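You operate a simulated robot arm through the tools that you are given. There is no shell and no other tool. Be economical: measure what you need, move in short steps, check, and stop when the job is done.

You run a simulated robot arm. Do the job below in one go: nothing can be reset, and whatever is moved stays where it is left.

TASK
Put one of the corn rings from the brown bench top on the shelf under the yellow bench. Take the orange sponge and leave it on the shelf under the yellow bench. Turn the yellow knob to 2. Take the black block on the black bench top and put it away on the shelf under the black bench. Take the flat white carton and leave it on the red bench top. Put one of the corn ropes from the shelf over the white bench on top of the steel plug with a blue knob. Lift the vent flap of the dryer open. Do these in any order. Set down upright: black block.

The check looks at the end state, three seconds after you hand in, the way a careful person would. Anything else that was tipped, shoved, dropped, spilled or broken makes it a failure.

THE ROBOT
A 6-joint arm with a two-finger parallel gripper on a trunk, on a base that drives. Base frame: it is fixed to the floor where the robot stands at the start and does not move with it; the origin is under the middle of the robot, x ahead of it, y to its left, z up. Units: m, rad, N and s.
Its first joint turns from -2.897 to 2.897 rad. Places, roughly: black block (5x8x7 cm) [2.3, -7.5, 0.9]; corn ring (3x3x2 cm) [0.7, -0.1, 0.9]; corn ring (4x4x2 cm) [0.7, -0.3, 0.9]; corn rope (8x3x3 cm) [-1.2, 0, 1.4]; flat white carton [2.25, -7.25, 1]; orange sponge (7x9x4 cm) [1.3, 0.6, 1.4]; red bench top [1.5, -7.4, 0.9]; shelf under the black bench [2.3, -7.5, 0.3]; shelf under the yellow bench [-1, -1.9, 0.3]; steel plug with a blue knob (7x7x9 cm) [-1, -1.4, 0.9]; vent flap of the dryer [-0.8, -7.2, 0.4]; yellow knob [0.4, 1, 0.9]. Payload 3.91 kg.
The TCP is the grasp point between the finger pads, 0.03 m short of the fingertips. In the tool frame z runs along the fingers and y along their closing line. Largest opening 0.11 m; finger width 0.02, thickness 0.01; the body of the gripper, 0.048 by 0.112 m, starts 0.055 m behind the TCP.
Orientation is that of the tool frame in the base frame, as [roll, pitch, yaw] about the fixed x, y, z axes, in that order (R = Rz(yaw) Ry(pitch) Rx(roll)). With the fingers straight down and closing along the base's y, the tool's x points along the base's -x, its y along +y and its z along -z.

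THE INTERFACE
- The arm moves only by the tool jog_arm. Its argument "motion" is one flat list of numbers, 6 for each row, row after row: the shift along the base's x, y, z in units of 300 mm (1.0 is 300 mm), then the turn, a rotation vector about the base's x, y, z in units of 180 degrees (1.0 is 180 degrees). In form: [tx, ty, tz, wx, wy, wz, tx, ty, tz, wx, wy, wz, ...]. A call has 1 to 12 rows; each row is the pose to reach, as a shift and turn from the pose commanded when the call began. "grip" is the finger opening in m, from 0 to 0.11, set as the call begins (left out, the last holds). A call with a number of a shift or a turn outside -1 to 1 is refused whole. Each row takes 0.2 s and may step no farther than 0.05 m and 0.15 rad from the row before; otherwise, or with a gripper value out of range, the whole call is refused. Where a pose cannot be reached the arm comes as near as it can. A force on the tool above 40 N (or 10 N above the force at the start of the call, whichever is more), or a blocked arm, ends the call early, and 0.2 s more pass. The fingers move at their own pace (about 0.153 m/s each) and stop on an object; they squeeze with about 26 N. The grip force told is the motor's: it shows also when the fingers shut on nothing. Time passes only in rows, and 0.2 s behind the last, so rows that repeat a pose let the fingers close. The reply holds the time, the measured pose of the TCP, the force on the tool along the base axes, the opening and the grip force, in the units named above and with some noise, with the torque about the TCP (base axes, N m) and any sound that the robot's microphone picked up.
- Cameras (640 x 400 px; columns grow to the right, rows downward): "scene" is now at [0.1826, 0.2193, 1.3258]; the picture's right is [-0.28, -0.96, 0.00], its down [-0.89, 0.26, -0.37] and it looks along [0.36, -0.10, -0.93] (base axes); focal length 214 px, centre (320, 200). "wrist" rides on the gripper at [0.072, 0.017, -0.103] in the tool frame; the picture's right is [-0.23, 0.97, 0.00], its down [-0.76, -0.18, -0.62] and it looks along [-0.61, -0.14, 0.78] (tool axes); focal length 222 px, centre (320, 200). There is no depth. A picture from a camera that has moved, and an enlarged one, comes with that camera's place and axes in the base frame and with its lens.
- capture(camera): a new picture of that camera. It takes no simulated time.
- base_move(legs): drives the robot by 1 to 6 legs, each [ahead, turn to the left] in m and rad, along the robot's own axes; the way and the turn of a leg run together, so that a leg with both is an arc; at most 1.5 m and 3.142 rad a leg. The arm and the cameras ride along, it lands a little off, and it stops where it bumps. It gives what a move gives.
- aim_head(pan, tilt): turns the head with the scene camera to pan (to the left, within 2.094 rad either way) and tilt (down, from -0.506 to 1.204), counted from straight ahead of the robot. It gives what a move gives.
- inspect(camera, box): a new picture of the part [left, top, right, bottom] of that camera's present view, enlarged. It takes no simulated time.
- close_job(): hands the job in; it is judged then, once.

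Go step by step. Nothing tells you exact positions but the pictures and the camera data: compare them with the known pose of the tool, close in by small moves and look again before you grip or let go. The budget is 186 turns and 144 pictures, counting those below and the enlarged ones. Unless the task says otherwise, let go and move clear before handing in.

The tools are called after "Emit:" as a command line: name --argument value ..., lists and objects as JSON in quotes. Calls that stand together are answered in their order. jog_arm: Moves the arm, as the interface text tells. Its arguments: {"type":"object","properties":{"motion":{"type":"array","items":{"type":"number"}},"grip":{"type":"number"}},"required":["motion"]} The other tools are called the same way: base_move (legs) drives the base; aim_head (pan, tilt) turns the head that bears the scene camera; capture (camera) takes a picture; inspect (camera, box) takes an enlarged picture of a part of a camera's view; close_job () hands the job in.

At the start:

```text
time: 0.0
tool_pos: [-0.037, 0.3813, 1.1493]
ee_rot: [-3.14, -0.001, -3.141]
wrist_force: [0.5, 0.2, -0.7]
moment: [0.0, 0.02, -0.02]
width: 0.1099
grasp_force: 0.1
robot x, y, heading: [0.0019, -0.005, -0.006]
head pan, tilt: [-0.309, 1.201]
```

scene: 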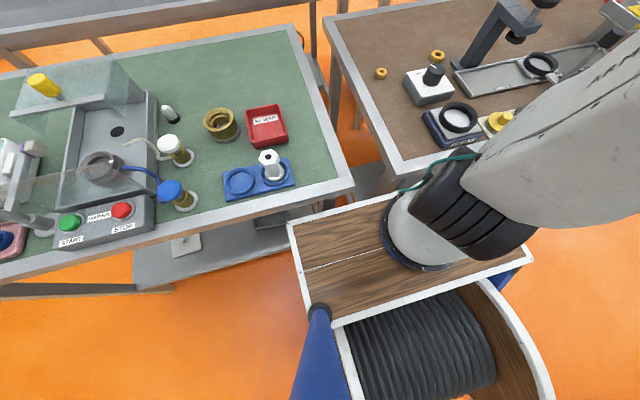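
wrist: 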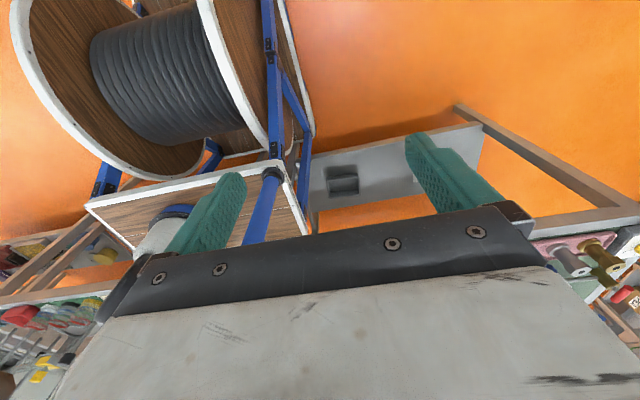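

I see a green bench ahead-left with the machine, a brown bench ahead-right with corn rings. I'll look around first.

Emit:
aim_head --pan 0.6 --tilt 0.5

Emit:
capture --camera "scene"

Emit:
aim_head --pan -0.6 --tilt 0.5

Emit:
capture --camera "scene"

Emit:
aim_head --pan -2.0 --tilt 0.4

Emit:
capture --camera "scene"

Emit:
aim_head --pan 2.0 --tilt 0.4

Emit:
capture --camera "scene"

```text
time: 1.2
tool_pos: [-0.0358, 0.3817, 1.1494]
ee_rot: [3.141, -0.001, -3.141]
wrist_force: [0.4, 0.1, -0.3]
moment: [-0.01, 0.0, 0.01]
width: 0.1101
grasp_force: 0.1
robot x, y, heading: [-0.0032, 0.0004, -0.0]
head pan, tilt: [0.6, 0.499]
```

```text
141 pictures are left
camera scene: at [0.2032, 0.2864, 1.3788], right [0.56, -0.83, 0.0], down [-0.4, -0.27, -0.88], along [0.72, 0.5, -0.48], focal length 214 px, centre (320, 200)
```

scene: 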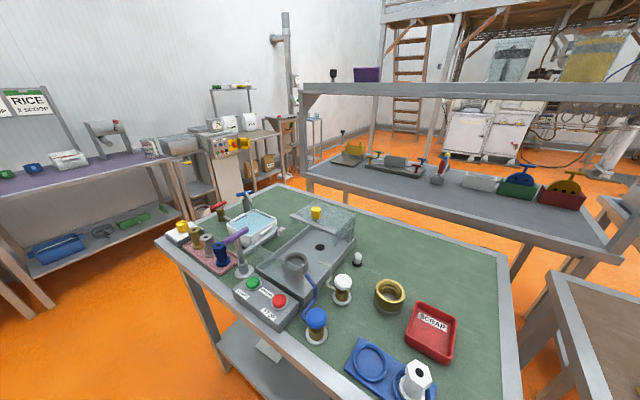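

```text
time: 2.6
tool_pos: [-0.0381, 0.3809, 1.1495]
ee_rot: [3.141, -0.001, -3.138]
wrist_force: [0.0, 0.1, 0.5]
moment: [-0.01, 0.01, -0.01]
width: 0.11
grasp_force: 0.0
robot x, y, heading: [-0.0021, 0.0008, -0.001]
head pan, tilt: [-0.6, 0.499]
```

```text
140 pictures are left
camera scene: at [0.217, 0.2192, 1.3762], right [-0.18, -0.98, 0.0], down [-0.5, 0.09, -0.86], along [0.85, -0.15, -0.5], focal length 214 px, centre (320, 200)
```

scene: 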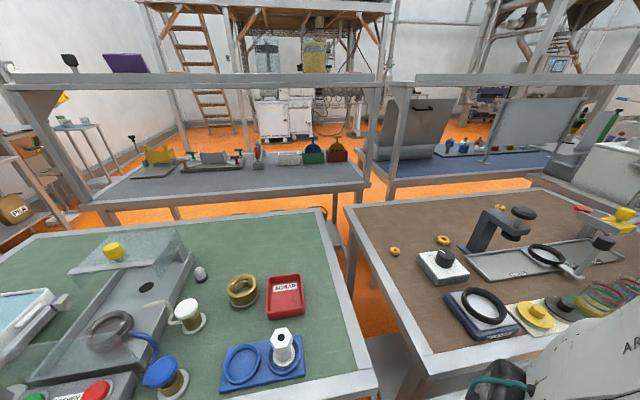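

```text
time: 4.1
tool_pos: [-0.0391, 0.3823, 1.1513]
ee_rot: [3.139, -0.001, -3.137]
wrist_force: [1.0, 0.7, -0.2]
moment: [-0.01, 0.0, -0.01]
width: 0.1102
grasp_force: 0.1
robot x, y, heading: [-0.0005, 0.0024, 0.001]
head pan, tilt: [-2.0, 0.4]
```

```text
139 pictures are left
camera scene: at [0.2176, 0.2199, 1.378], right [-0.17, -0.99, 0.0], down [-0.48, 0.08, -0.87], along [0.86, -0.15, -0.49], focal length 214 px, centre (320, 200)
```

scene: 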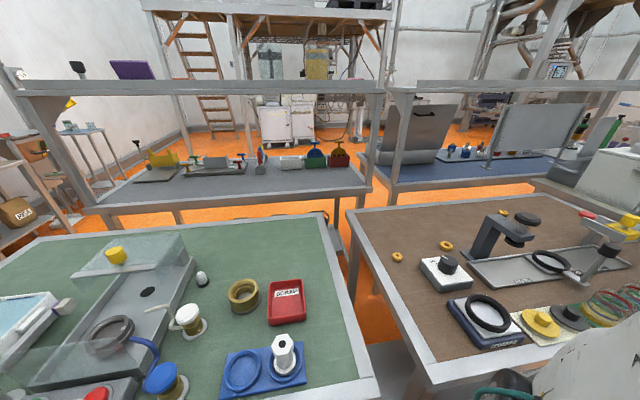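

```text
time: 7.4
tool_pos: [-0.0422, 0.3803, 1.1513]
ee_rot: [3.138, -0.001, -3.131]
wrist_force: [-0.1, -0.3, 0.1]
moment: [0.01, 0.01, -0.01]
width: 0.1099
grasp_force: 0.0
robot x, y, heading: [0.0017, 0.0022, -0.002]
head pan, tilt: [2.0, 0.4]
```

```text
138 pictures are left
camera scene: at [0.1678, 0.3189, 1.3888], right [0.9, -0.43, 0.0], down [-0.16, -0.34, -0.92], along [0.4, 0.84, -0.38], focal length 214 px, centre (320, 200)
```

scene: 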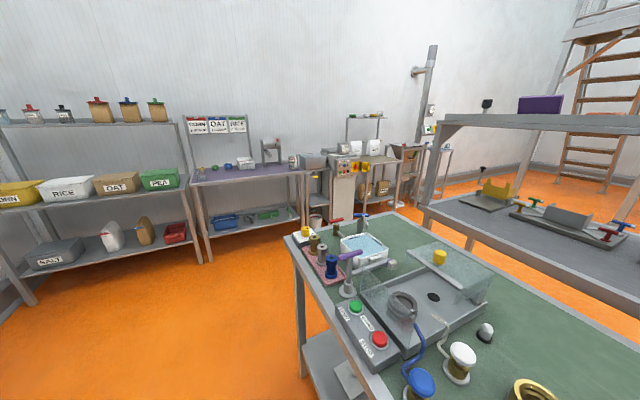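

The head's pan told doesn't quite match the camera data; I'll take a fresh picture at the present aim to see whether it was still turning.

Emit:
capture --camera "scene"

Emit:
aim_head --pan -0.8 --tilt 0.4

Emit:
capture --camera "scene"

```text
137 pictures are left
camera scene: at [0.1678, 0.3189, 1.3888], right [0.9, -0.43, 0.0], down [-0.16, -0.34, -0.92], along [0.4, 0.84, -0.38], focal length 214 px, centre (320, 200)
```

scene: 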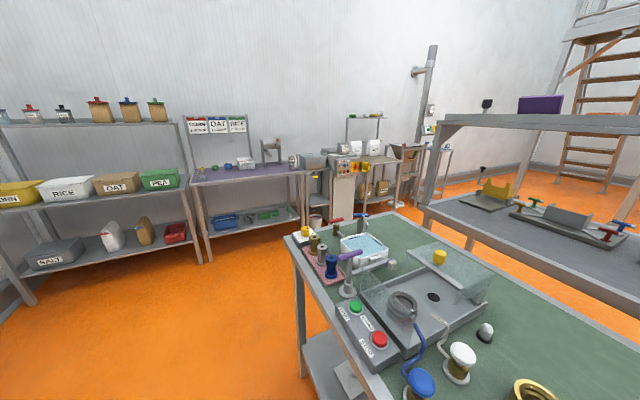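

```text
time: 9.9
tool_pos: [-0.0375, 0.3811, 1.1507]
ee_rot: [3.139, -0.002, -3.139]
wrist_force: [-0.3, 0.8, 0.4]
moment: [0.02, 0.01, 0.0]
width: 0.1099
grasp_force: 0.1
robot x, y, heading: [-0.0003, 0.0028, -0.002]
head pan, tilt: [-0.799, 0.4]
```

```text
136 pictures are left
camera scene: at [0.2194, 0.223, 1.3843], right [-0.13, -0.99, 0.0], down [-0.42, 0.06, -0.91], along [0.9, -0.12, -0.43], focal length 214 px, centre (320, 200)
```

scene: 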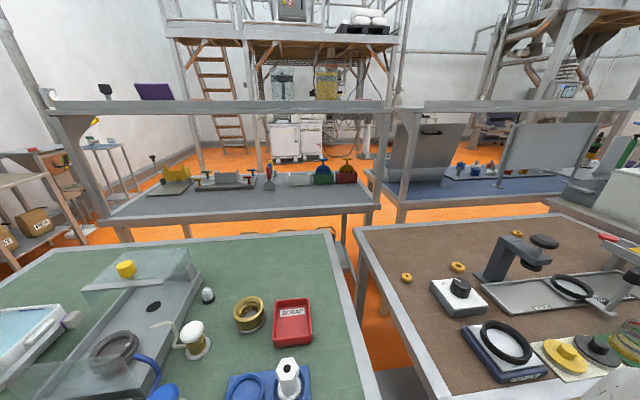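

The head seems hindered by the arm, but I have a rough layout: yellow knob at the far left of the green bench, rings on the brown bench. I'll look closely at the rings and knob.

Emit:
inspect --camera "scene" --box '[360, 200, 640, 375]'

Emit:
aim_head --pan 0.9 --tilt 0.6

Emit:
capture --camera "scene"

Emit:
inspect --camera "scene" --box '[180, 150, 340, 250]'

```text
2.29 times, centred on (500, 288) of scene
camera zoom: at [0.2194, 0.223, 1.3843], right [-0.13, -0.99, 0.0], down [-0.42, 0.06, -0.91], along [0.9, -0.12, -0.43], focal length 490 px, centre (-91, 0)
```

zoom: 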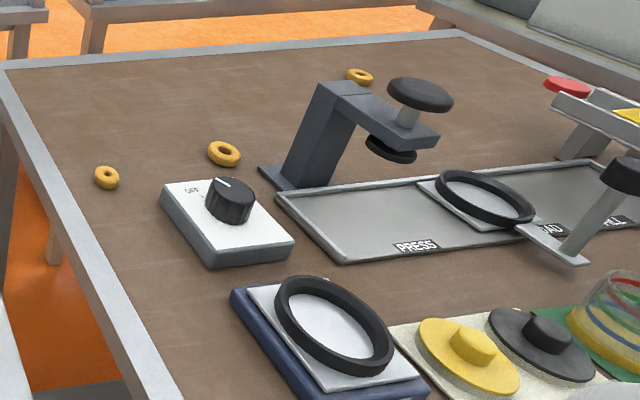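

```text
time: 11.6
tool_pos: [-0.0362, 0.3821, 1.15]
ee_rot: [3.141, 0.001, -3.141]
wrist_force: [0.2, -0.3, 0.4]
moment: [0.0, 0.0, -0.04]
width: 0.11
grasp_force: 0.1
robot x, y, heading: [0.0007, -0.001, -0.001]
head pan, tilt: [0.901, 0.6]
```

```text
134 pictures are left
camera scene: at [0.183, 0.3043, 1.3698], right [0.78, -0.62, 0.0], down [-0.35, -0.44, -0.83], along [0.51, 0.65, -0.56], focal length 214 px, centre (320, 200)
```

scene: 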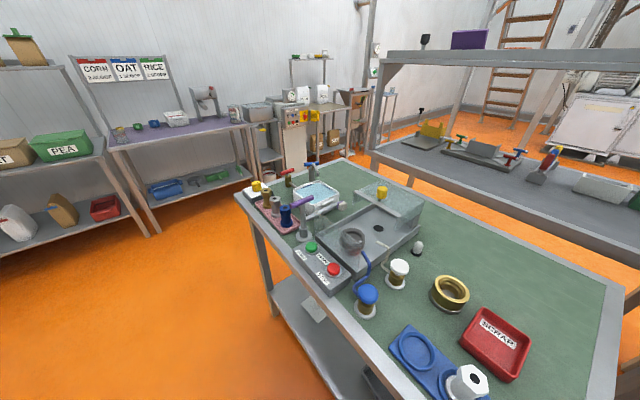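

```text
4.00 times, centred on (260, 200) of scene
camera zoom: at [0.183, 0.3043, 1.3698], right [0.78, -0.62, 0.0], down [-0.35, -0.44, -0.83], along [0.51, 0.65, -0.56], focal length 858 px, centre (560, 200)
```

zoom: 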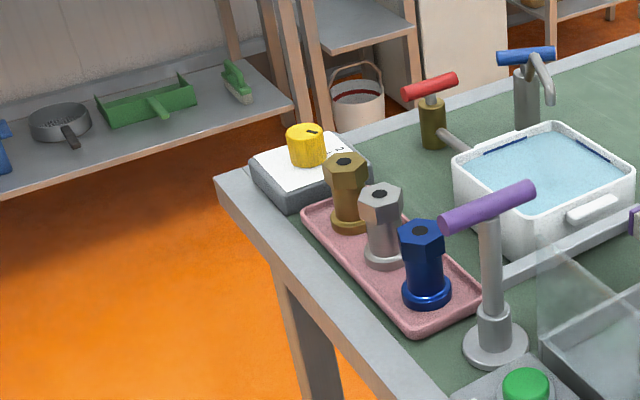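

Rings sit near (0.67,-0.10) and (0.69,-0.29), knob near (0.42,1.01). I'll raise the arm first so that it clears the head mast, then see what the camera tells.

Emit:
jog_arm --motion '[0, 0, 0.16, 0, 0, 0, 0, 0, 0.32, 0, 0, 0, 0, 0, 0.48, 0, 0, 0, 0, 0, 0.64, 0, 0, 0, 0, 0, 0.8, 0, 0, 0, 0, 0, 0.96, 0, 0, 0]'

Emit:
aim_head --pan -0.8 --tilt 0.9

Emit:
capture --camera "scene"

Emit:
capture --camera "wrist"

```text
time: 13.0
tool_pos: [-0.0348, 0.3823, 1.439]
ee_rot: [3.141, -0.001, 3.141]
wrist_force: [0.8, 0.0, -0.2]
moment: [0.02, -0.02, -0.04]
width: 0.1098
grasp_force: 0.1
robot x, y, heading: [0.0012, 0.0003, 0.0]
head pan, tilt: [0.901, 0.6]
```

```text
time: 14.7
tool_pos: [-0.0363, 0.3832, 1.4369]
ee_rot: [-3.141, -0.002, 3.141]
wrist_force: [0.6, -0.3, 0.9]
moment: [-0.03, 0.0, 0.01]
width: 0.11
grasp_force: 0.1
robot x, y, heading: [-0.0015, -0.0005, -0.0]
head pan, tilt: [-0.799, 0.901]
```

```text
132 pictures are left
camera scene: at [0.1807, 0.181, 1.345], right [-0.72, -0.7, 0.0], down [-0.55, 0.56, -0.62], along [0.43, -0.45, -0.78], focal length 214 px, centre (320, 200)
```

scene: 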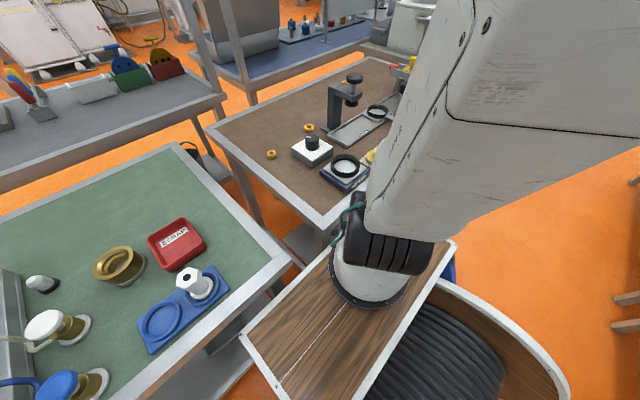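

```text
131 pictures are left
camera wrist: at [-0.1093, 0.398, 1.5403], right [0.23, 0.97, 0.0], down [0.76, -0.18, 0.62], along [0.61, -0.14, -0.78], focal length 222 px, centre (320, 200)
```

wrist: 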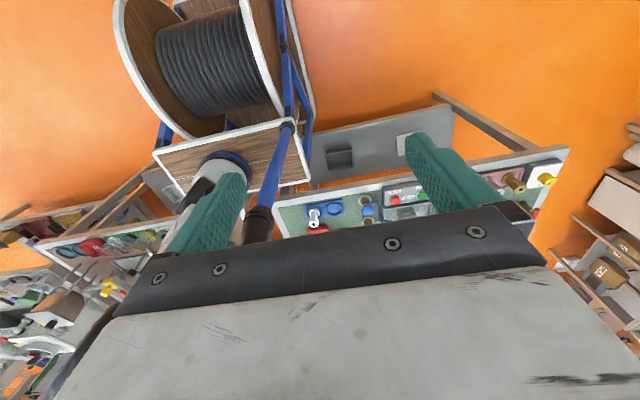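

Raising freed the head. Now I look to the right and back for the yellow and white benches.

Emit:
aim_head --pan -2.0 --tilt 0.3

Emit:
capture --camera "scene"

Emit:
aim_head --pan 2.05 --tilt 0.3

Emit:
capture --camera "scene"

```text
time: 16.1
tool_pos: [-0.0361, 0.3825, 1.4375]
ee_rot: [3.14, -0.001, 3.142]
wrist_force: [-0.5, 0.2, -0.1]
moment: [-0.02, 0.01, -0.03]
width: 0.1103
grasp_force: 0.1
robot x, y, heading: [-0.0017, -0.0018, -0.003]
head pan, tilt: [-2.0, 0.3]
```

```text
130 pictures are left
camera scene: at [0.0893, 0.1502, 1.3972], right [-0.91, 0.42, 0.0], down [0.12, 0.27, -0.96], along [-0.4, -0.87, -0.3], focal length 214 px, centre (320, 200)
```

scene: 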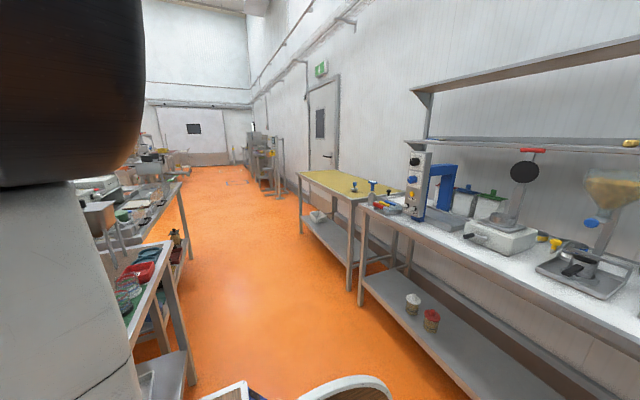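

```text
time: 19.4
tool_pos: [-0.0362, 0.3827, 1.4376]
ee_rot: [-3.141, 0.0, -3.14]
wrist_force: [0.6, -0.4, 0.7]
moment: [0.0, 0.0, 0.03]
width: 0.1102
grasp_force: 0.1
robot x, y, heading: [0.0008, -0.0011, 0.007]
head pan, tilt: [2.051, 0.3]
```

```text
129 pictures are left
camera scene: at [0.085, 0.3179, 1.3973], right [0.89, 0.46, 0.0], down [0.14, -0.26, -0.96], along [-0.44, 0.85, -0.3], focal length 214 px, centre (320, 200)
```

scene: 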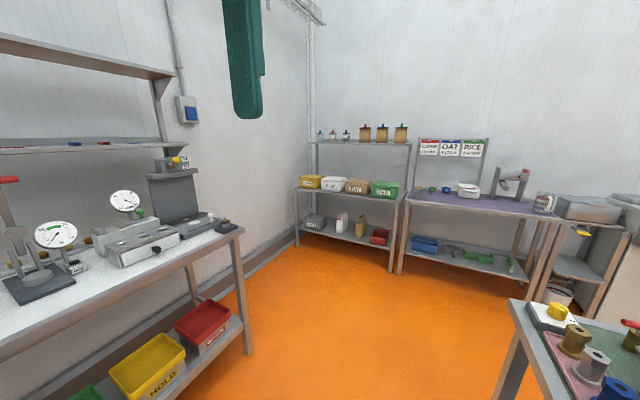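

The white bench edge is at about x=-0.73, yellow bench beyond it toward -y; the aisle is ~1.1 m wide. I'll bring the tool round the mast, high, towards the brown bench.

Emit:
aim_head --pan -0.5 --tilt 0.7

Emit:
jog_arm --motion '[0, 0.1, 0.1, 0, 0, 0, 0, 0.2, 0.2, 0, 0, 0, 0.15, 0.22, 0.2, 0, 0, 0, 0.3, 0.22, 0.2, 0, 0, 0, 0.45, 0.22, 0.2, 0, 0, 0, 0.6, 0.22, 0.2, 0, 0, 0, 0.75, 0.22, 0.2, 0, 0, 0, 0.9, 0.22, 0.2, 0, 0, 0, 1.0, 0.22, 0.2, 0, 0, 0]'

Emit:
jog_arm --motion '[0.15, 0, 0, 0, 0, 0, 0.3, 0, 0, 0, 0, 0, 0.45, -0.05, 0, 0, 0, 0, 0.6, -0.1, 0, 0, 0, 0, 0.7, -0.2, 0, 0, 0, 0, 0.8, -0.3, 0, 0, 0, 0, 0.9, -0.4, 0, 0, 0, 0, 0.9, -0.55, 0, 0, 0, 0, 0.9, -0.7, 0, 0, 0, 0, 0.9, -0.85, 0, 0, 0, 0, 0.9, -1.0, 0, 0, 0, 0]'

```text
time: 21.7
tool_pos: [-0.0356, 0.3826, 1.4381]
ee_rot: [3.141, 0.0, -3.142]
wrist_force: [-0.2, 0.6, -0.2]
moment: [-0.01, 0.02, 0.02]
width: 0.1101
grasp_force: 0.0
robot x, y, heading: [-0.0021, -0.0006, 0.002]
head pan, tilt: [-0.499, 0.7]
```

```text
time: 23.7
tool_pos: [0.2619, 0.4392, 1.4591]
ee_rot: [3.134, 0.001, 3.141]
wrist_force: [-0.4, 0.2, -0.1]
moment: [-0.03, 0.01, -0.03]
width: 0.1099
grasp_force: 0.0
out of reach, approached as far as the arm can: row 1, 2, 3, 4, 5, 6, 7, 8, 9
robot x, y, heading: [0.0031, 0.0013, -0.0]
head pan, tilt: [-0.499, 0.7]
```

```text
time: 26.1
tool_pos: [0.5326, 0.1376, 1.4607]
ee_rot: [3.141, 0.0, -3.141]
wrist_force: [-0.6, 0.5, -0.5]
moment: [-0.01, -0.01, 0.02]
width: 0.1101
grasp_force: 0.0
out of reach, approached as far as the arm can: row 1, 2, 3, 4, 5
robot x, y, heading: [-0.0003, 0.0022, 0.002]
head pan, tilt: [-0.499, 0.7]
```

The tool is now in front. I continue to above ring 1 and look.

Emit:
jog_arm --motion '[0.05, -0.13, 0, 0, 0, 0, 0.1, -0.26, -0.08, 0, 0, 0, 0.15, -0.38, -0.16, 0, 0, 0, 0.2, -0.5, -0.24, 0, 0, 0, 0.25, -0.6, -0.34, 0, 0, 0, 0.3, -0.7, -0.45, 0, 0, 0, 0.35, -0.79, -0.55, 0, 0, 0, 0.4, -0.79, -0.7, 0, 0, 0, 0.45, -0.79, -0.85, 0, 0, 0, 0.45, -0.79, -1.0, 0, 0, 0]'

Emit:
aim_head --pan -0.6 --tilt 0.7

Emit:
capture --camera "scene"

Emit:
capture --camera "wrist"

```text
time: 28.3
tool_pos: [0.6677, -0.1, 1.1599]
ee_rot: [3.141, 0.002, -3.141]
wrist_force: [-0.2, 0.6, 1.0]
moment: [0.03, -0.04, -0.02]
width: 0.1099
grasp_force: 0.1
robot x, y, heading: [-0.0019, -0.0011, 0.001]
head pan, tilt: [-0.499, 0.7]
```

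```text
time: 29.0
tool_pos: [0.6666, -0.0986, 1.16]
ee_rot: [3.141, 0.0, -3.141]
wrist_force: [-0.7, 0.0, 1.0]
moment: [-0.01, -0.04, 0.02]
width: 0.1101
grasp_force: 0.0
robot x, y, heading: [0.0033, 0.0019, -0.003]
head pan, tilt: [-0.6, 0.7]
```

```text
128 pictures are left
camera scene: at [0.1982, 0.187, 1.3612], right [-0.56, -0.83, 0.0], down [-0.53, 0.36, -0.76], along [0.63, -0.43, -0.64], focal length 214 px, centre (320, 200)
```

scene: 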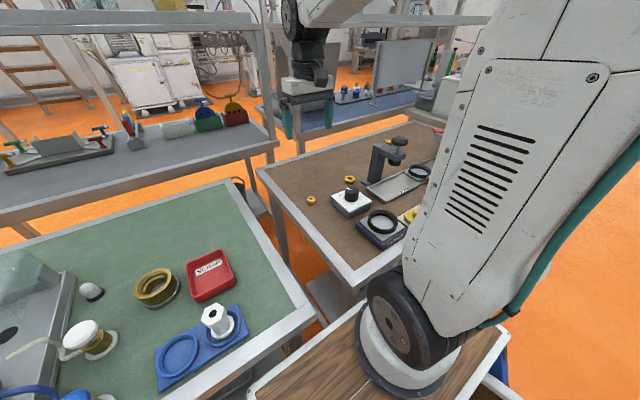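

```text
127 pictures are left
camera wrist: at [0.5942, -0.0833, 1.263], right [0.23, 0.97, 0.0], down [0.76, -0.18, 0.62], along [0.61, -0.14, -0.78], focal length 222 px, centre (320, 200)
```

wrist: 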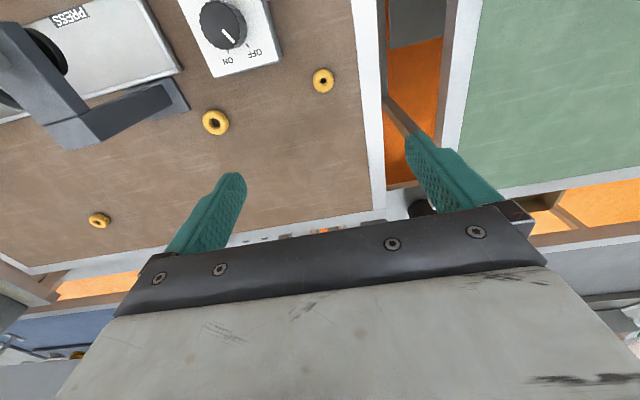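

Ring 1 lies at about (0.664,-0.094) and the bench top near 0.88. I lower with a narrower opening and recheck.

Emit:
jog_arm --motion '[0, 0.01, -0.15, 0, 0, 0, -0.005, 0.017, -0.3, 0, 0, 0, -0.005, 0.017, -0.45, 0, 0, 0, -0.005, 0.017, -0.6, 0, 0, 0, -0.005, 0.017, -0.7, 0, 0, 0]' --grip 0.07

Emit:
capture --camera "wrist"

Emit:
inspect --camera "scene" --box '[250, 140, 410, 240]'

```text
time: 30.2
tool_pos: [0.6649, -0.093, 0.9494]
ee_rot: [3.14, 0.0, -3.141]
wrist_force: [0.1, -1.4, 0.6]
moment: [-0.04, -0.03, -0.02]
width: 0.0699
grasp_force: 0.2
robot x, y, heading: [0.0032, 0.0031, 0.002]
head pan, tilt: [-0.6, 0.7]
```

```text
126 pictures are left
camera wrist: at [0.5924, -0.0773, 1.0529], right [0.23, 0.97, 0.0], down [0.76, -0.18, 0.62], along [0.61, -0.14, -0.78], focal length 222 px, centre (320, 200)
```

wrist: 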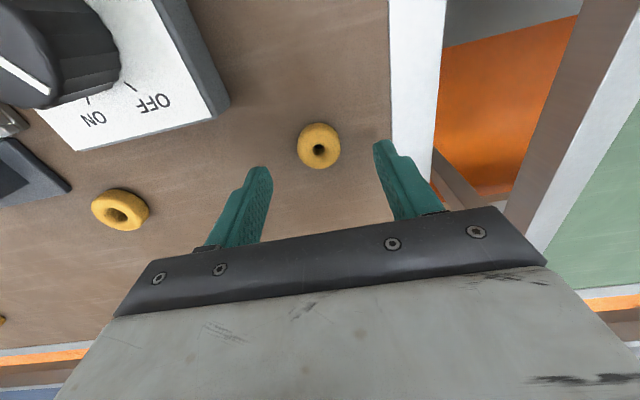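

```text
4.00 times, centred on (330, 190) of scene
camera zoom: at [0.1979, 0.187, 1.3612], right [-0.56, -0.83, 0.0], down [-0.53, 0.36, -0.77], along [0.63, -0.43, -0.64], focal length 858 px, centre (280, 240)
```

zoom: 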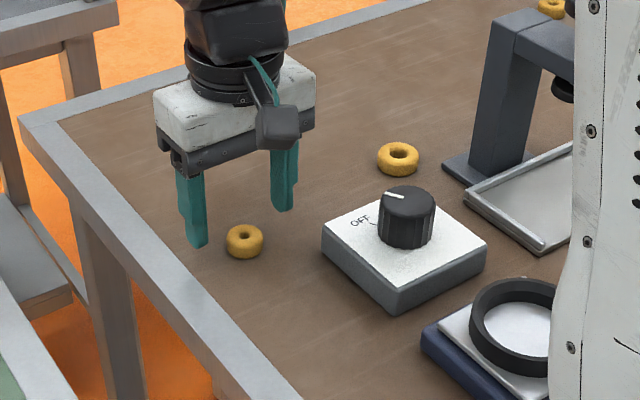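

Aligned within millimetres. I go down to TCP z≈0.913 and look.

Emit:
jog_arm --motion '[0.01, -0.007, -0.06, 0, 0, 0, 0.01, -0.007, -0.12, 0, 0, 0]'

Emit:
inspect --camera "scene" --box '[280, 170, 360, 220]'

```text
time: 30.7
tool_pos: [0.6689, -0.095, 0.9303]
ee_rot: [3.141, 0.001, -3.141]
wrist_force: [-6.0, 0.1, 11.1]
moment: [-0.02, 0.23, -0.06]
width: 0.0702
grasp_force: 0.0
robot x, y, heading: [0.0003, -0.003, -0.003]
head pan, tilt: [-0.6, 0.7]
stopped in row 2: the force on the tool passed its limit at 154 N (the readings are from after the stop); the commanded pose is now the measured one
```

```text
8.00 times, centred on (320, 195) of scene
camera zoom: at [0.1977, 0.187, 1.3612], right [-0.56, -0.83, 0.0], down [-0.53, 0.36, -0.77], along [0.63, -0.43, -0.64], focal length 1716 px, centre (320, 240)
```

zoom: 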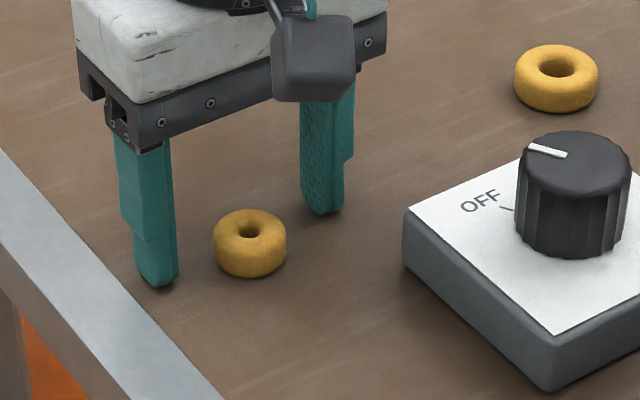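

Bench top is at z=0.900. Recomputing, the ring is 1 cm nearer; I shift and close.

Emit:
jog_arm --motion '[0, 0, 0.01, 0, 0, 0, -0.035, 0.007, 0.01, 0, 0, 0, -0.035, 0.007, 0.006, 0, 0, 0]'

Emit:
jog_arm --motion '[0, 0, 0, 0, 0, 0, 0, 0, 0, 0, 0, 0, 0, 0, 0, 0, 0, 0]' --grip 0.015

Emit:
jog_arm --motion '[0, 0, 0.15, 0, 0, 0, 0, 0, 0.3, 0, 0, 0, 0, 0, 0.45, 0, 0, 0]'

Emit:
inspect --camera "scene" --box '[240, 90, 400, 190]'

```text
time: 31.5
tool_pos: [0.6595, -0.0936, 0.9317]
ee_rot: [-3.141, 0.001, 3.141]
wrist_force: [0.0, -0.1, 0.1]
moment: [-0.02, 0.0, -0.01]
width: 0.0699
grasp_force: 0.1
robot x, y, heading: [0.0006, -0.0025, 0.001]
head pan, tilt: [-0.6, 0.7]
```

```text
time: 32.3
tool_pos: [0.6583, -0.0927, 0.9321]
ee_rot: [-3.141, 0.002, -3.141]
wrist_force: [0.1, 0.6, -0.7]
moment: [0.01, -0.02, -0.02]
width: 0.0283
grasp_force: 11.7
robot x, y, heading: [-0.0022, -0.0004, 0.001]
head pan, tilt: [-0.6, 0.7]
```

```text
time: 33.1
tool_pos: [0.6583, -0.0914, 1.0656]
ee_rot: [-3.141, -0.001, -3.141]
wrist_force: [0.2, -0.2, -0.2]
moment: [0.02, 0.01, -0.01]
width: 0.0283
grasp_force: 11.6
robot x, y, heading: [-0.0046, -0.0025, 0.0]
head pan, tilt: [-0.6, 0.7]
```

```text
4.00 times, centred on (320, 140) of scene
camera zoom: at [0.1986, 0.1869, 1.3611], right [-0.56, -0.83, 0.0], down [-0.53, 0.36, -0.76], along [0.63, -0.43, -0.64], focal length 858 px, centre (320, 440)
```

zoom: 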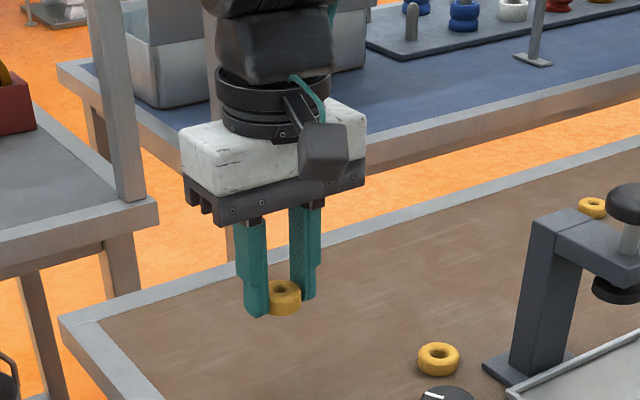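

I hold the ring. Now raise, back off from the bench, turn right into the aisle.

Emit:
jog_arm --motion '[0, 0, 0.15, 0, 0, 0, 0, 0, 0.3, 0, 0, 0, 0, 0, 0.45, 0, 0, 0, 0, 0, 0.6, 0, 0, 0, 0, 0, 0.75, 0, 0, 0, 0, 0, 0.9, 0, 0, 0]'

Emit:
base_move --legs '[[-0.2, 0], [0, -0.8], [0, -0.77]]'

Emit:
aim_head --pan -0.4 --tilt 0.5

Emit:
capture --camera "scene"

```text
time: 34.5
tool_pos: [0.6584, -0.0925, 1.3373]
ee_rot: [-3.141, 0.0, -3.14]
wrist_force: [0.4, -0.8, -0.5]
moment: [-0.01, 0.0, 0.0]
width: 0.0282
grasp_force: 11.7
robot x, y, heading: [0.0006, -0.0001, 0.003]
head pan, tilt: [-0.6, 0.7]
```

```text
time: 40.2
tool_pos: [-0.2893, -0.6586, 1.3373]
ee_rot: [3.142, 0.002, 1.571]
wrist_force: [-0.2, -0.1, -0.2]
moment: [0.0, -0.01, 0.01]
width: 0.0282
grasp_force: 11.8
robot x, y, heading: [-0.1997, 0.0007, -1.568]
head pan, tilt: [-0.6, 0.7]
```

```text
time: 41.0
tool_pos: [-0.2885, -0.6586, 1.3368]
ee_rot: [3.141, 0.001, 1.573]
wrist_force: [0.0, 0.1, 0.0]
moment: [-0.03, -0.02, 0.02]
width: 0.0283
grasp_force: 11.8
robot x, y, heading: [-0.1951, -0.0036, -1.572]
head pan, tilt: [-0.4, 0.499]
```

```text
122 pictures are left
camera scene: at [-0.0011, -0.2139, 1.3788], right [-0.92, 0.39, 0.0], down [0.19, 0.44, -0.88], along [-0.34, -0.81, -0.48], focal length 214 px, centre (320, 200)
```

scene: 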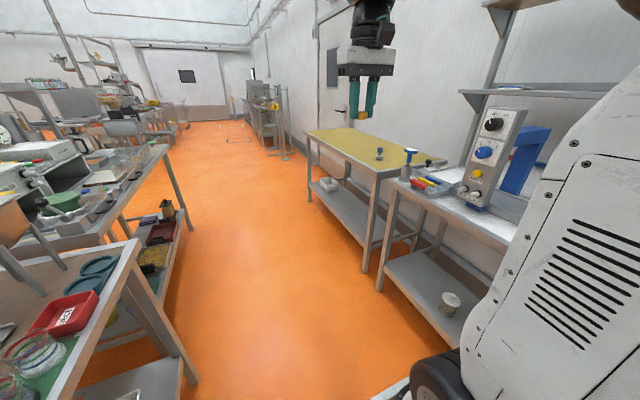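

The aisle is clear; yellow bench lies ahead on the right. I drive ahead along it.

Emit:
base_move --legs '[[1.4, 0]]'

Emit:
aim_head --pan -1.2 --tilt 0.7

Emit:
capture --camera "scene"

```text
time: 47.9
tool_pos: [-0.2877, -2.0581, 1.3357]
ee_rot: [-3.141, 0.0, 1.575]
wrist_force: [0.5, -0.3, -0.5]
moment: [0.01, 0.0, -0.01]
width: 0.0282
grasp_force: 11.7
robot x, y, heading: [-0.1971, -1.3994, -1.568]
head pan, tilt: [-0.4, 0.499]
```

```text
time: 49.0
tool_pos: [-0.285, -2.0572, 1.3365]
ee_rot: [3.141, 0.001, 1.574]
wrist_force: [1.1, -1.2, 0.0]
moment: [0.02, -0.01, 0.01]
width: 0.0283
grasp_force: 11.9
robot x, y, heading: [-0.2007, -1.3954, -1.569]
head pan, tilt: [-1.201, 0.7]
```

```text
121 pictures are left
camera scene: at [-0.0431, -1.5593, 1.3612], right [-0.36, 0.93, 0.0], down [0.6, 0.23, -0.77], along [-0.71, -0.28, -0.64], focal length 214 px, centre (320, 200)
```

scene: 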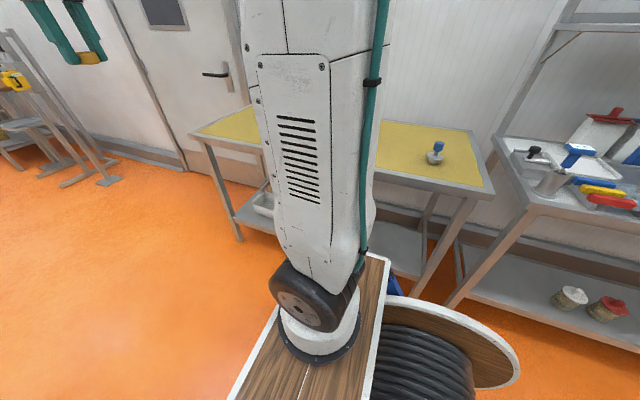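

The plug stands at about (-0.97,-1.40) on the yellow bench; its shelf edge is x≈-0.81 and there is free shelf around y=-1.6. I swing the arm to the right, keeping high.

Emit:
jog_arm --motion '[-0.147, 0.003, 0, 0, 0, -0.028, -0.303, 0.023, 0, 0, 0, -0.056, -0.46, 0.057, 0, 0, 0, -0.083, -0.61, 0.103, 0, 0, 0, -0.111, -0.755, 0.163, 0, 0, 0, -0.139, -0.883, 0.25, 0, 0, 0, -0.167]'

Emit:
jog_arm --motion '[-0.11, 0.113, 0, 0, 0, -0.028, -0.21, 0.233, 0, 0, 0, -0.056, -0.3, 0.363, 0, 0, 0, -0.083, -0.377, 0.5, 0, 0, 0, -0.111, -0.44, 0.643, 0, 0, 0, -0.139, -0.49, 0.793, 0, 0, 0, -0.167]'

Emit:
jog_arm --motion '[-0.033, 0.15, 0, 0, 0, -0.04, -0.057, 0.3, 0, 0, 0, -0.083, -0.07, 0.45, 0, 0, 0, -0.125, -0.07, 0.45, 0, 0, 0, -0.166]'

Emit:
capture --camera "wrist"

```text
time: 50.5
tool_pos: [-0.553, -1.9813, 1.335]
ee_rot: [3.141, 0.002, 1.05]
wrist_force: [-0.3, -0.2, -0.1]
moment: [-0.01, 0.04, -0.01]
width: 0.0281
grasp_force: 12.4
robot x, y, heading: [-0.1961, -1.3954, -1.567]
head pan, tilt: [-1.201, 0.7]
```

```text
time: 51.9
tool_pos: [-0.6998, -1.7444, 1.3361]
ee_rot: [-3.141, 0.003, 0.524]
wrist_force: [0.2, -0.5, -0.8]
moment: [0.06, 0.02, 0.01]
width: 0.0281
grasp_force: 12.1
robot x, y, heading: [-0.1976, -1.3949, -1.571]
head pan, tilt: [-1.201, 0.7]
```

```text
time: 52.9
tool_pos: [-0.7202, -1.6099, 1.3365]
ee_rot: [-3.141, 0.002, 0.001]
wrist_force: [-0.2, 0.7, -0.1]
moment: [-0.01, -0.01, -0.01]
width: 0.0283
grasp_force: 11.9
robot x, y, heading: [-0.1987, -1.3974, -1.568]
head pan, tilt: [-1.201, 0.7]
```

```text
120 pictures are left
camera wrist: at [-0.6479, -1.6278, 1.4396], right [-0.23, -0.97, 0.0], down [-0.76, 0.18, 0.62], along [-0.61, 0.14, -0.78], focal length 222 px, centre (320, 200)
```

wrist: 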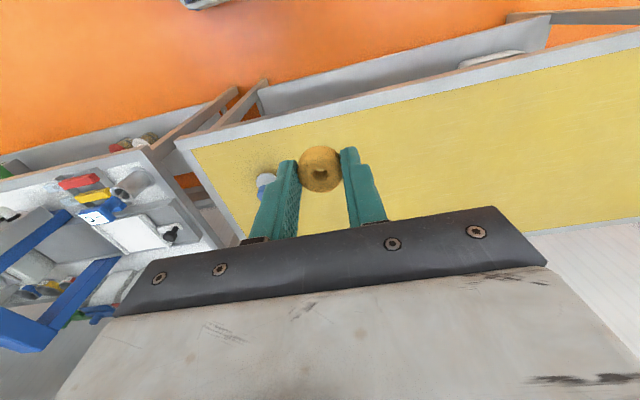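

I now tilt the tool 45° toward the shelf while pulling slightly back, then descend in front of the bench edge.

Emit:
jog_arm --motion '[0.03, 0, -0.1, 0, 0.042, 0, 0.06, 0, -0.2, 0, 0.083, 0, 0.1, 0, -0.3, 0, 0.125, 0, 0.13, 0, -0.4, 0, 0.167, 0, 0.13, 0, -0.5, 0, 0.208, 0, 0.13, 0, -0.6, 0, 0.25, 0, 0.13, 0, -0.75, 0, 0.25, 0, 0.13, 0, -0.9, 0, 0.25, 0]'

Emit:
capture --camera "scene"

```text
time: 54.6
tool_pos: [-0.6816, -1.611, 1.066]
ee_rot: [-3.137, 0.788, 0.006]
wrist_force: [0.1, -0.4, -0.8]
moment: [-0.02, 0.03, 0.0]
width: 0.0279
grasp_force: 11.6
robot x, y, heading: [-0.1995, -1.3978, -1.567]
head pan, tilt: [-1.201, 0.7]
```

```text
119 pictures are left
camera scene: at [-0.0429, -1.5592, 1.3611], right [-0.36, 0.93, 0.0], down [0.6, 0.23, -0.77], along [-0.71, -0.28, -0.64], focal length 214 px, centre (320, 200)
```

scene: 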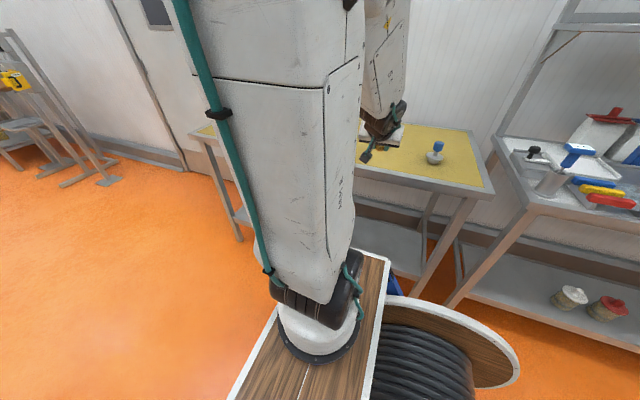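

It works, but the wrist would come near my own cart lower down, so I reduce the tilt to ~20° and descend between cart and bench.

Emit:
jog_arm --motion '[-0.03, 0, 0, 0, -0.04, 0, -0.06, 0, 0, 0, -0.08, 0, -0.1, 0, 0, 0, -0.11, 0, -0.12, 0, -0.1, 0, -0.139, 0, -0.12, 0, -0.25, 0, -0.139, 0, -0.12, 0, -0.4, 0, -0.139, 0, -0.12, 0, -0.55, 0, -0.139, 0, -0.12, 0, -0.7, 0, -0.139, 0, -0.12, 0, -0.85, 0, -0.139, 0, -0.12, 0, -1.0, 0, -0.139, 0]'

Emit:
capture --camera "scene"

Emit:
capture --camera "wrist"

```text
time: 56.9
tool_pos: [-0.717, -1.6145, 0.7943]
ee_rot: [3.141, 0.339, 0.055]
wrist_force: [-0.7, -0.3, 0.0]
moment: [-0.02, -0.04, -0.09]
width: 0.0282
grasp_force: 12.0
out of reach, approached as far as the arm can: row 10
robot x, y, heading: [-0.2012, -1.3998, -1.569]
head pan, tilt: [-1.201, 0.7]
```

```text
118 pictures are left
camera scene: at [-0.0431, -1.5592, 1.3612], right [-0.36, 0.93, 0.0], down [0.6, 0.23, -0.76], along [-0.71, -0.28, -0.64], focal length 214 px, centre (320, 200)
```

scene: 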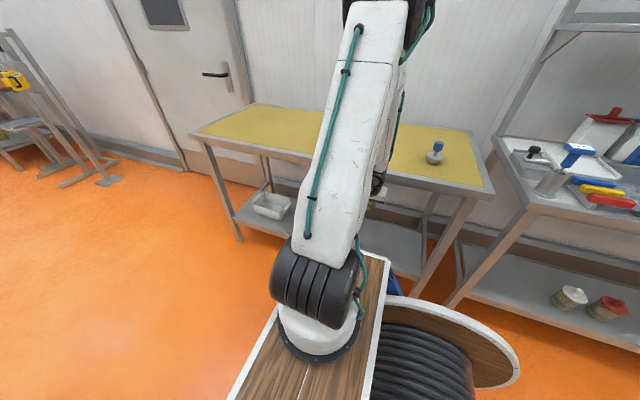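

```text
117 pictures are left
camera wrist: at [-0.6137, -1.6264, 0.8679], right [-0.16, -0.98, 0.08], down [-0.52, 0.15, 0.84], along [-0.84, 0.09, -0.54], focal length 222 px, centre (320, 200)
```

wrist: 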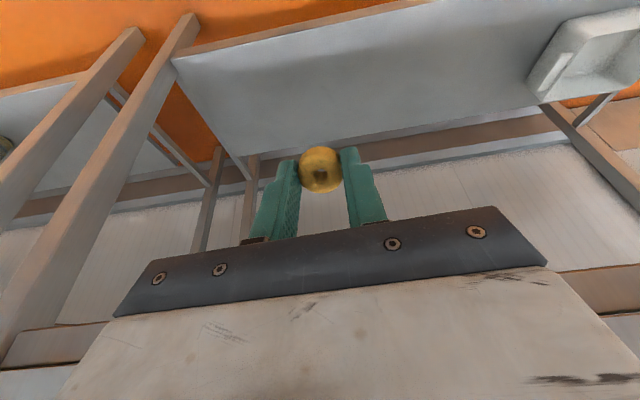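

The arm folds too tightly here; the cart should stand further from the bench. I raise the arm again and look to the left for room.

Emit:
jog_arm --motion '[0, 0, 0.15, 0, 0, 0, 0, 0, 0.3, 0, 0, 0, 0, 0, 0.45, 0, 0, 0, 0, 0, 0.6, 0, 0, 0, 0, 0, 0.75, 0, 0, 0, 0, 0, 0.9, 0, 0, 0]'

Emit:
aim_head --pan 0.8 --tilt 0.8

Emit:
capture --camera "scene"

```text
time: 58.2
tool_pos: [-0.7187, -1.6125, 1.0651]
ee_rot: [-3.141, 0.349, 0.003]
wrist_force: [0.4, -0.1, -0.2]
moment: [-0.01, -0.02, 0.03]
width: 0.0279
grasp_force: 12.0
out of reach, approached as far as the arm can: row 1
robot x, y, heading: [-0.1972, -1.4, -1.566]
head pan, tilt: [-1.201, 0.7]
```

```text
time: 60.2
tool_pos: [-0.7186, -1.6128, 1.0628]
ee_rot: [-3.141, 0.349, 0.002]
wrist_force: [0.1, 0.3, 0.2]
moment: [0.02, -0.03, -0.02]
width: 0.0283
grasp_force: 12.0
robot x, y, heading: [-0.195, -1.3965, -1.569]
head pan, tilt: [0.799, 0.799]
```

```text
116 pictures are left
camera scene: at [0.0938, -1.5845, 1.3529], right [-0.7, -0.72, 0.0], down [-0.51, 0.5, -0.7], along [0.5, -0.49, -0.72], focal length 214 px, centre (320, 200)
```

scene: 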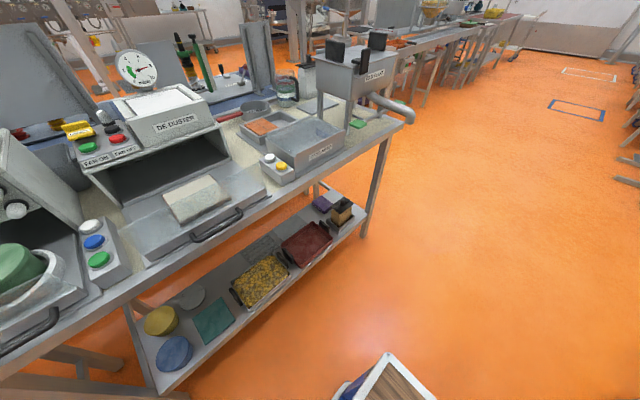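

The bench on the left starts at x≈0.45, so I can shift about 0.28 m left with a small S-manoeuvre, arm lifted.

Emit:
jog_arm --motion '[0, 0, 0.15, 0, 0, 0, 0, 0, 0.3, 0, 0, 0, 0, 0, 0.45, 0, 0, 0, 0, 0, 0.6, 0, 0, 0]'

Emit:
base_move --legs '[[0, 0.5], [0.58, 0], [0, -0.5], [-0.5, 0]]'

Emit:
aim_head --pan -1.3 --tilt 0.8

Emit:
capture --camera "scene"

```text
time: 61.2
tool_pos: [-0.7159, -1.6138, 1.2443]
ee_rot: [-3.141, 0.348, 0.004]
wrist_force: [0.0, 0.8, -0.3]
moment: [0.01, -0.04, -0.04]
width: 0.0283
grasp_force: 12.4
robot x, y, heading: [-0.1982, -1.3981, -1.571]
head pan, tilt: [0.799, 0.799]
```

```text
time: 69.8
tool_pos: [-0.4389, -1.63, 1.2432]
ee_rot: [-3.139, 0.35, 0.008]
wrist_force: [0.1, 0.2, -0.3]
moment: [0.0, -0.03, -0.01]
width: 0.0284
grasp_force: 11.9
robot x, y, heading: [0.0764, -1.4147, -1.565]
head pan, tilt: [0.799, 0.799]
```

```text
time: 71.8
tool_pos: [-0.4396, -1.6306, 1.2443]
ee_rot: [-3.141, 0.349, 0.008]
wrist_force: [-0.5, -0.6, 0.2]
moment: [0.0, -0.02, -0.02]
width: 0.0282
grasp_force: 12.0
robot x, y, heading: [0.0798, -1.4151, -1.568]
head pan, tilt: [-1.3, 0.799]
```

```text
115 pictures are left
camera scene: at [0.2355, -1.5635, 1.3529], right [-0.27, 0.96, 0.0], down [0.69, 0.2, -0.7], along [-0.67, -0.19, -0.72], focal length 214 px, centre (320, 200)
```

scene: 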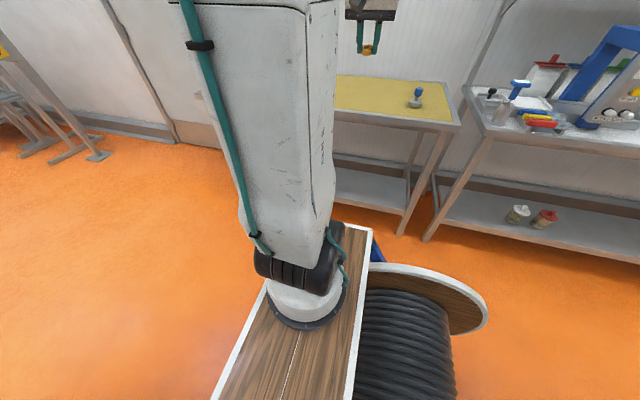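

More room now. I descend in front of the bench at x≈-0.60, tilting to 40°.

Emit:
jog_arm --motion '[-0.1, 0, -0.1, 0, 0.03, 0, -0.2, 0, -0.2, 0, 0.06, 0, -0.3, 0, -0.3, 0, 0.09, 0, -0.4, 0, -0.4, 0, 0.111, 0, -0.5, 0, -0.5, 0, 0.111, 0, -0.5, 0, -0.65, 0, 0.111, 0, -0.5, 0, -0.8, 0, 0.111, 0, -0.5, 0, -0.95, 0, 0.111, 0]'

Emit:
jog_arm --motion '[0, 0, -0.15, 0, 0, 0, 0, 0, -0.3, 0, 0, 0, 0, 0, -0.45, 0, 0, 0, 0, 0, -0.6, 0, 0, 0, 0, 0, -0.75, 0, 0, 0, 0, 0, -0.9, 0, 0, 0, 0, 0, -1.0, 0, 0, 0]'

Emit:
capture --camera "wrist"

Emit:
capture --camera "scene"

```text
time: 73.6
tool_pos: [-0.5883, -1.6312, 0.9595]
ee_rot: [-3.136, 0.7, 0.013]
wrist_force: [0.3, 0.7, 0.3]
moment: [-0.02, -0.01, -0.05]
width: 0.0282
grasp_force: 11.7
robot x, y, heading: [0.0753, -1.4087, -1.563]
head pan, tilt: [-1.3, 0.799]
```

```text
time: 75.2
tool_pos: [-0.5902, -1.5913, 0.6622]
ee_rot: [3.115, 0.692, 0.027]
wrist_force: [0.1, 0.1, -0.4]
moment: [-0.03, -0.02, 0.03]
width: 0.028
grasp_force: 12.1
out of reach, approached as far as the arm can: row 1, 2, 3, 4, 5, 6, 7
robot x, y, heading: [0.0765, -1.4129, -1.563]
head pan, tilt: [-1.3, 0.799]
```

```text
114 pictures are left
camera wrist: at [-0.4697, -1.6024, 0.6946], right [-0.13, -0.98, 0.17], down [-0.2, 0.19, 0.96], along [-0.97, 0.09, -0.22], focal length 222 px, centre (320, 200)
```

wrist: 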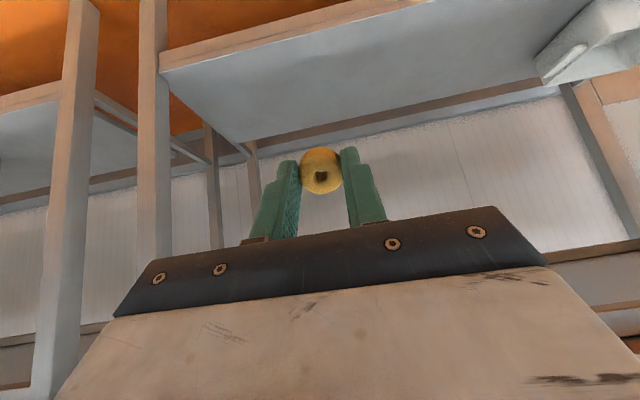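

```text
113 pictures are left
camera scene: at [0.2355, -1.5633, 1.3529], right [-0.27, 0.96, 0.0], down [0.69, 0.2, -0.7], along [-0.67, -0.19, -0.72], focal length 214 px, centre (320, 200)
```

scene: 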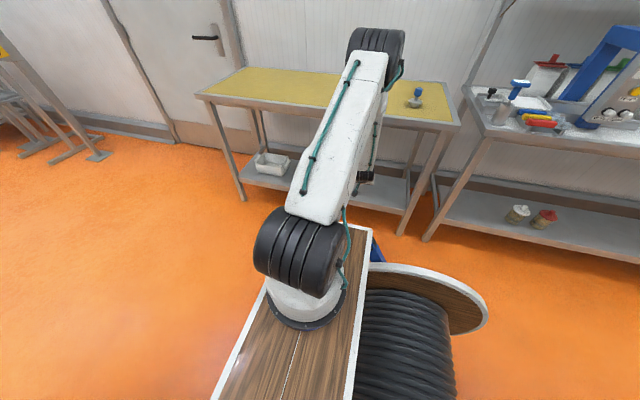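

The final pose inside the shelf should be within reach; I move diagonally in and down.

Emit:
jog_arm --motion '[-0.08, 0, -0.1, 0, 0, 0, -0.16, 0, -0.2, 0, 0, 0, -0.24, 0, -0.3, 0, 0, 0, -0.32, 0, -0.4, 0, 0, 0, -0.4, 0, -0.5, 0, 0, 0, -0.4, 0, -0.6, 0, 0, 0, -0.4, 0, -0.7, 0, 0, 0]'

Emit:
capture --camera "wrist"

```text
time: 76.8
tool_pos: [-0.7076, -1.5769, 0.4512]
ee_rot: [3.135, 0.698, 0.01]
wrist_force: [-0.8, 0.3, -0.1]
moment: [0.0, -0.01, 0.04]
width: 0.0276
grasp_force: 11.5
out of reach, approached as far as the arm can: row 1, 2, 3, 4, 5, 6, 7
robot x, y, heading: [0.0795, -1.4132, -1.569]
head pan, tilt: [-1.3, 0.799]
```

```text
112 pictures are left
camera wrist: at [-0.5854, -1.5924, 0.4845], right [-0.16, -0.98, 0.15], down [-0.19, 0.18, 0.97], along [-0.97, 0.13, -0.21], focal length 222 px, centre (320, 200)
```

wrist: 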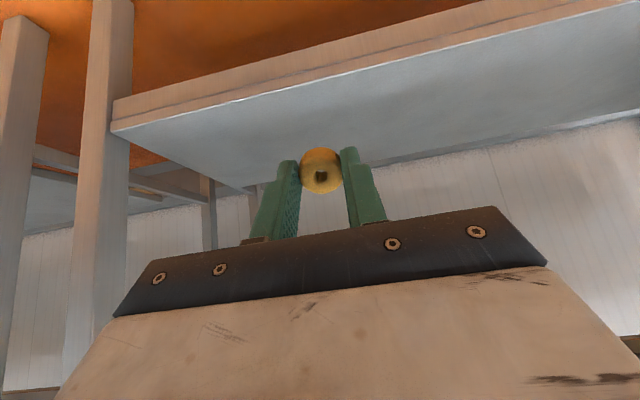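

The shelf's front edge is at z≈0.30, x≈-0.81. I move in to x≈-0.89 at z 0.40.

Emit:
jog_arm --motion '[-0.12, 0, -0.03, 0, 0, 0, -0.24, 0, -0.06, 0, 0, 0, -0.36, 0, -0.09, 0, 0, 0, -0.48, 0, -0.12, 0, 0, 0, -0.6, 0, -0.17, 0, 0, 0]'

Emit:
capture --camera "wrist"

Emit:
inspect --camera "scene" --box '[240, 80, 480, 240]'

```text
time: 78.0
tool_pos: [-0.8005, -1.5834, 0.4289]
ee_rot: [3.123, 0.702, 0.009]
wrist_force: [0.4, 0.3, 0.9]
moment: [0.0, -0.01, -0.02]
width: 0.0279
grasp_force: 12.1
out of reach, approached as far as the arm can: row 3, 4, 5
robot x, y, heading: [0.0778, -1.4131, -1.561]
head pan, tilt: [-1.3, 0.799]
```

```text
111 pictures are left
camera wrist: at [-0.6778, -1.597, 0.4609], right [-0.15, -0.98, 0.16], down [-0.18, 0.19, 0.96], along [-0.97, 0.12, -0.21], focal length 222 px, centre (320, 200)
```

wrist: 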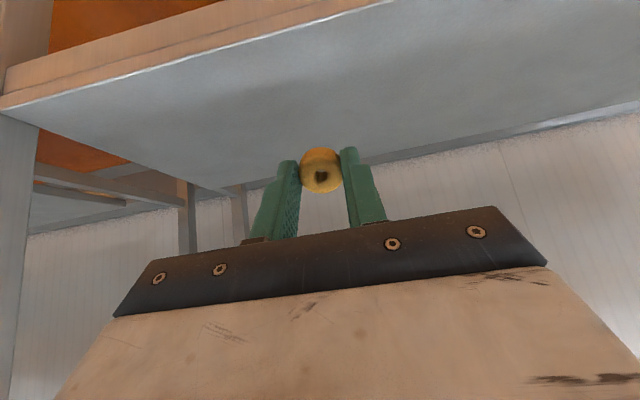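

```text
2.50 times, centred on (360, 160) of scene
camera zoom: at [0.2353, -1.5634, 1.353], right [-0.27, 0.96, 0.0], down [0.69, 0.2, -0.7], along [-0.67, -0.19, -0.72], focal length 536 px, centre (220, 300)
```

zoom: 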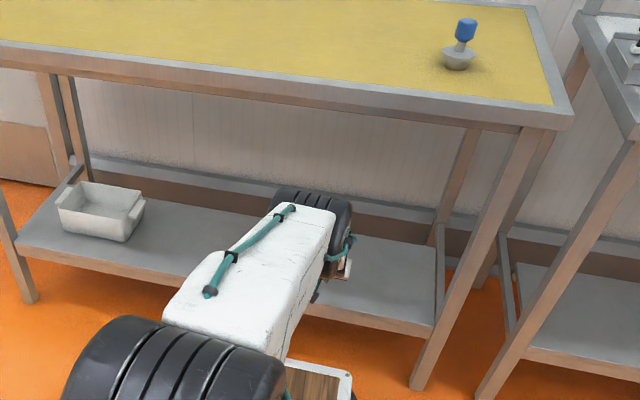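

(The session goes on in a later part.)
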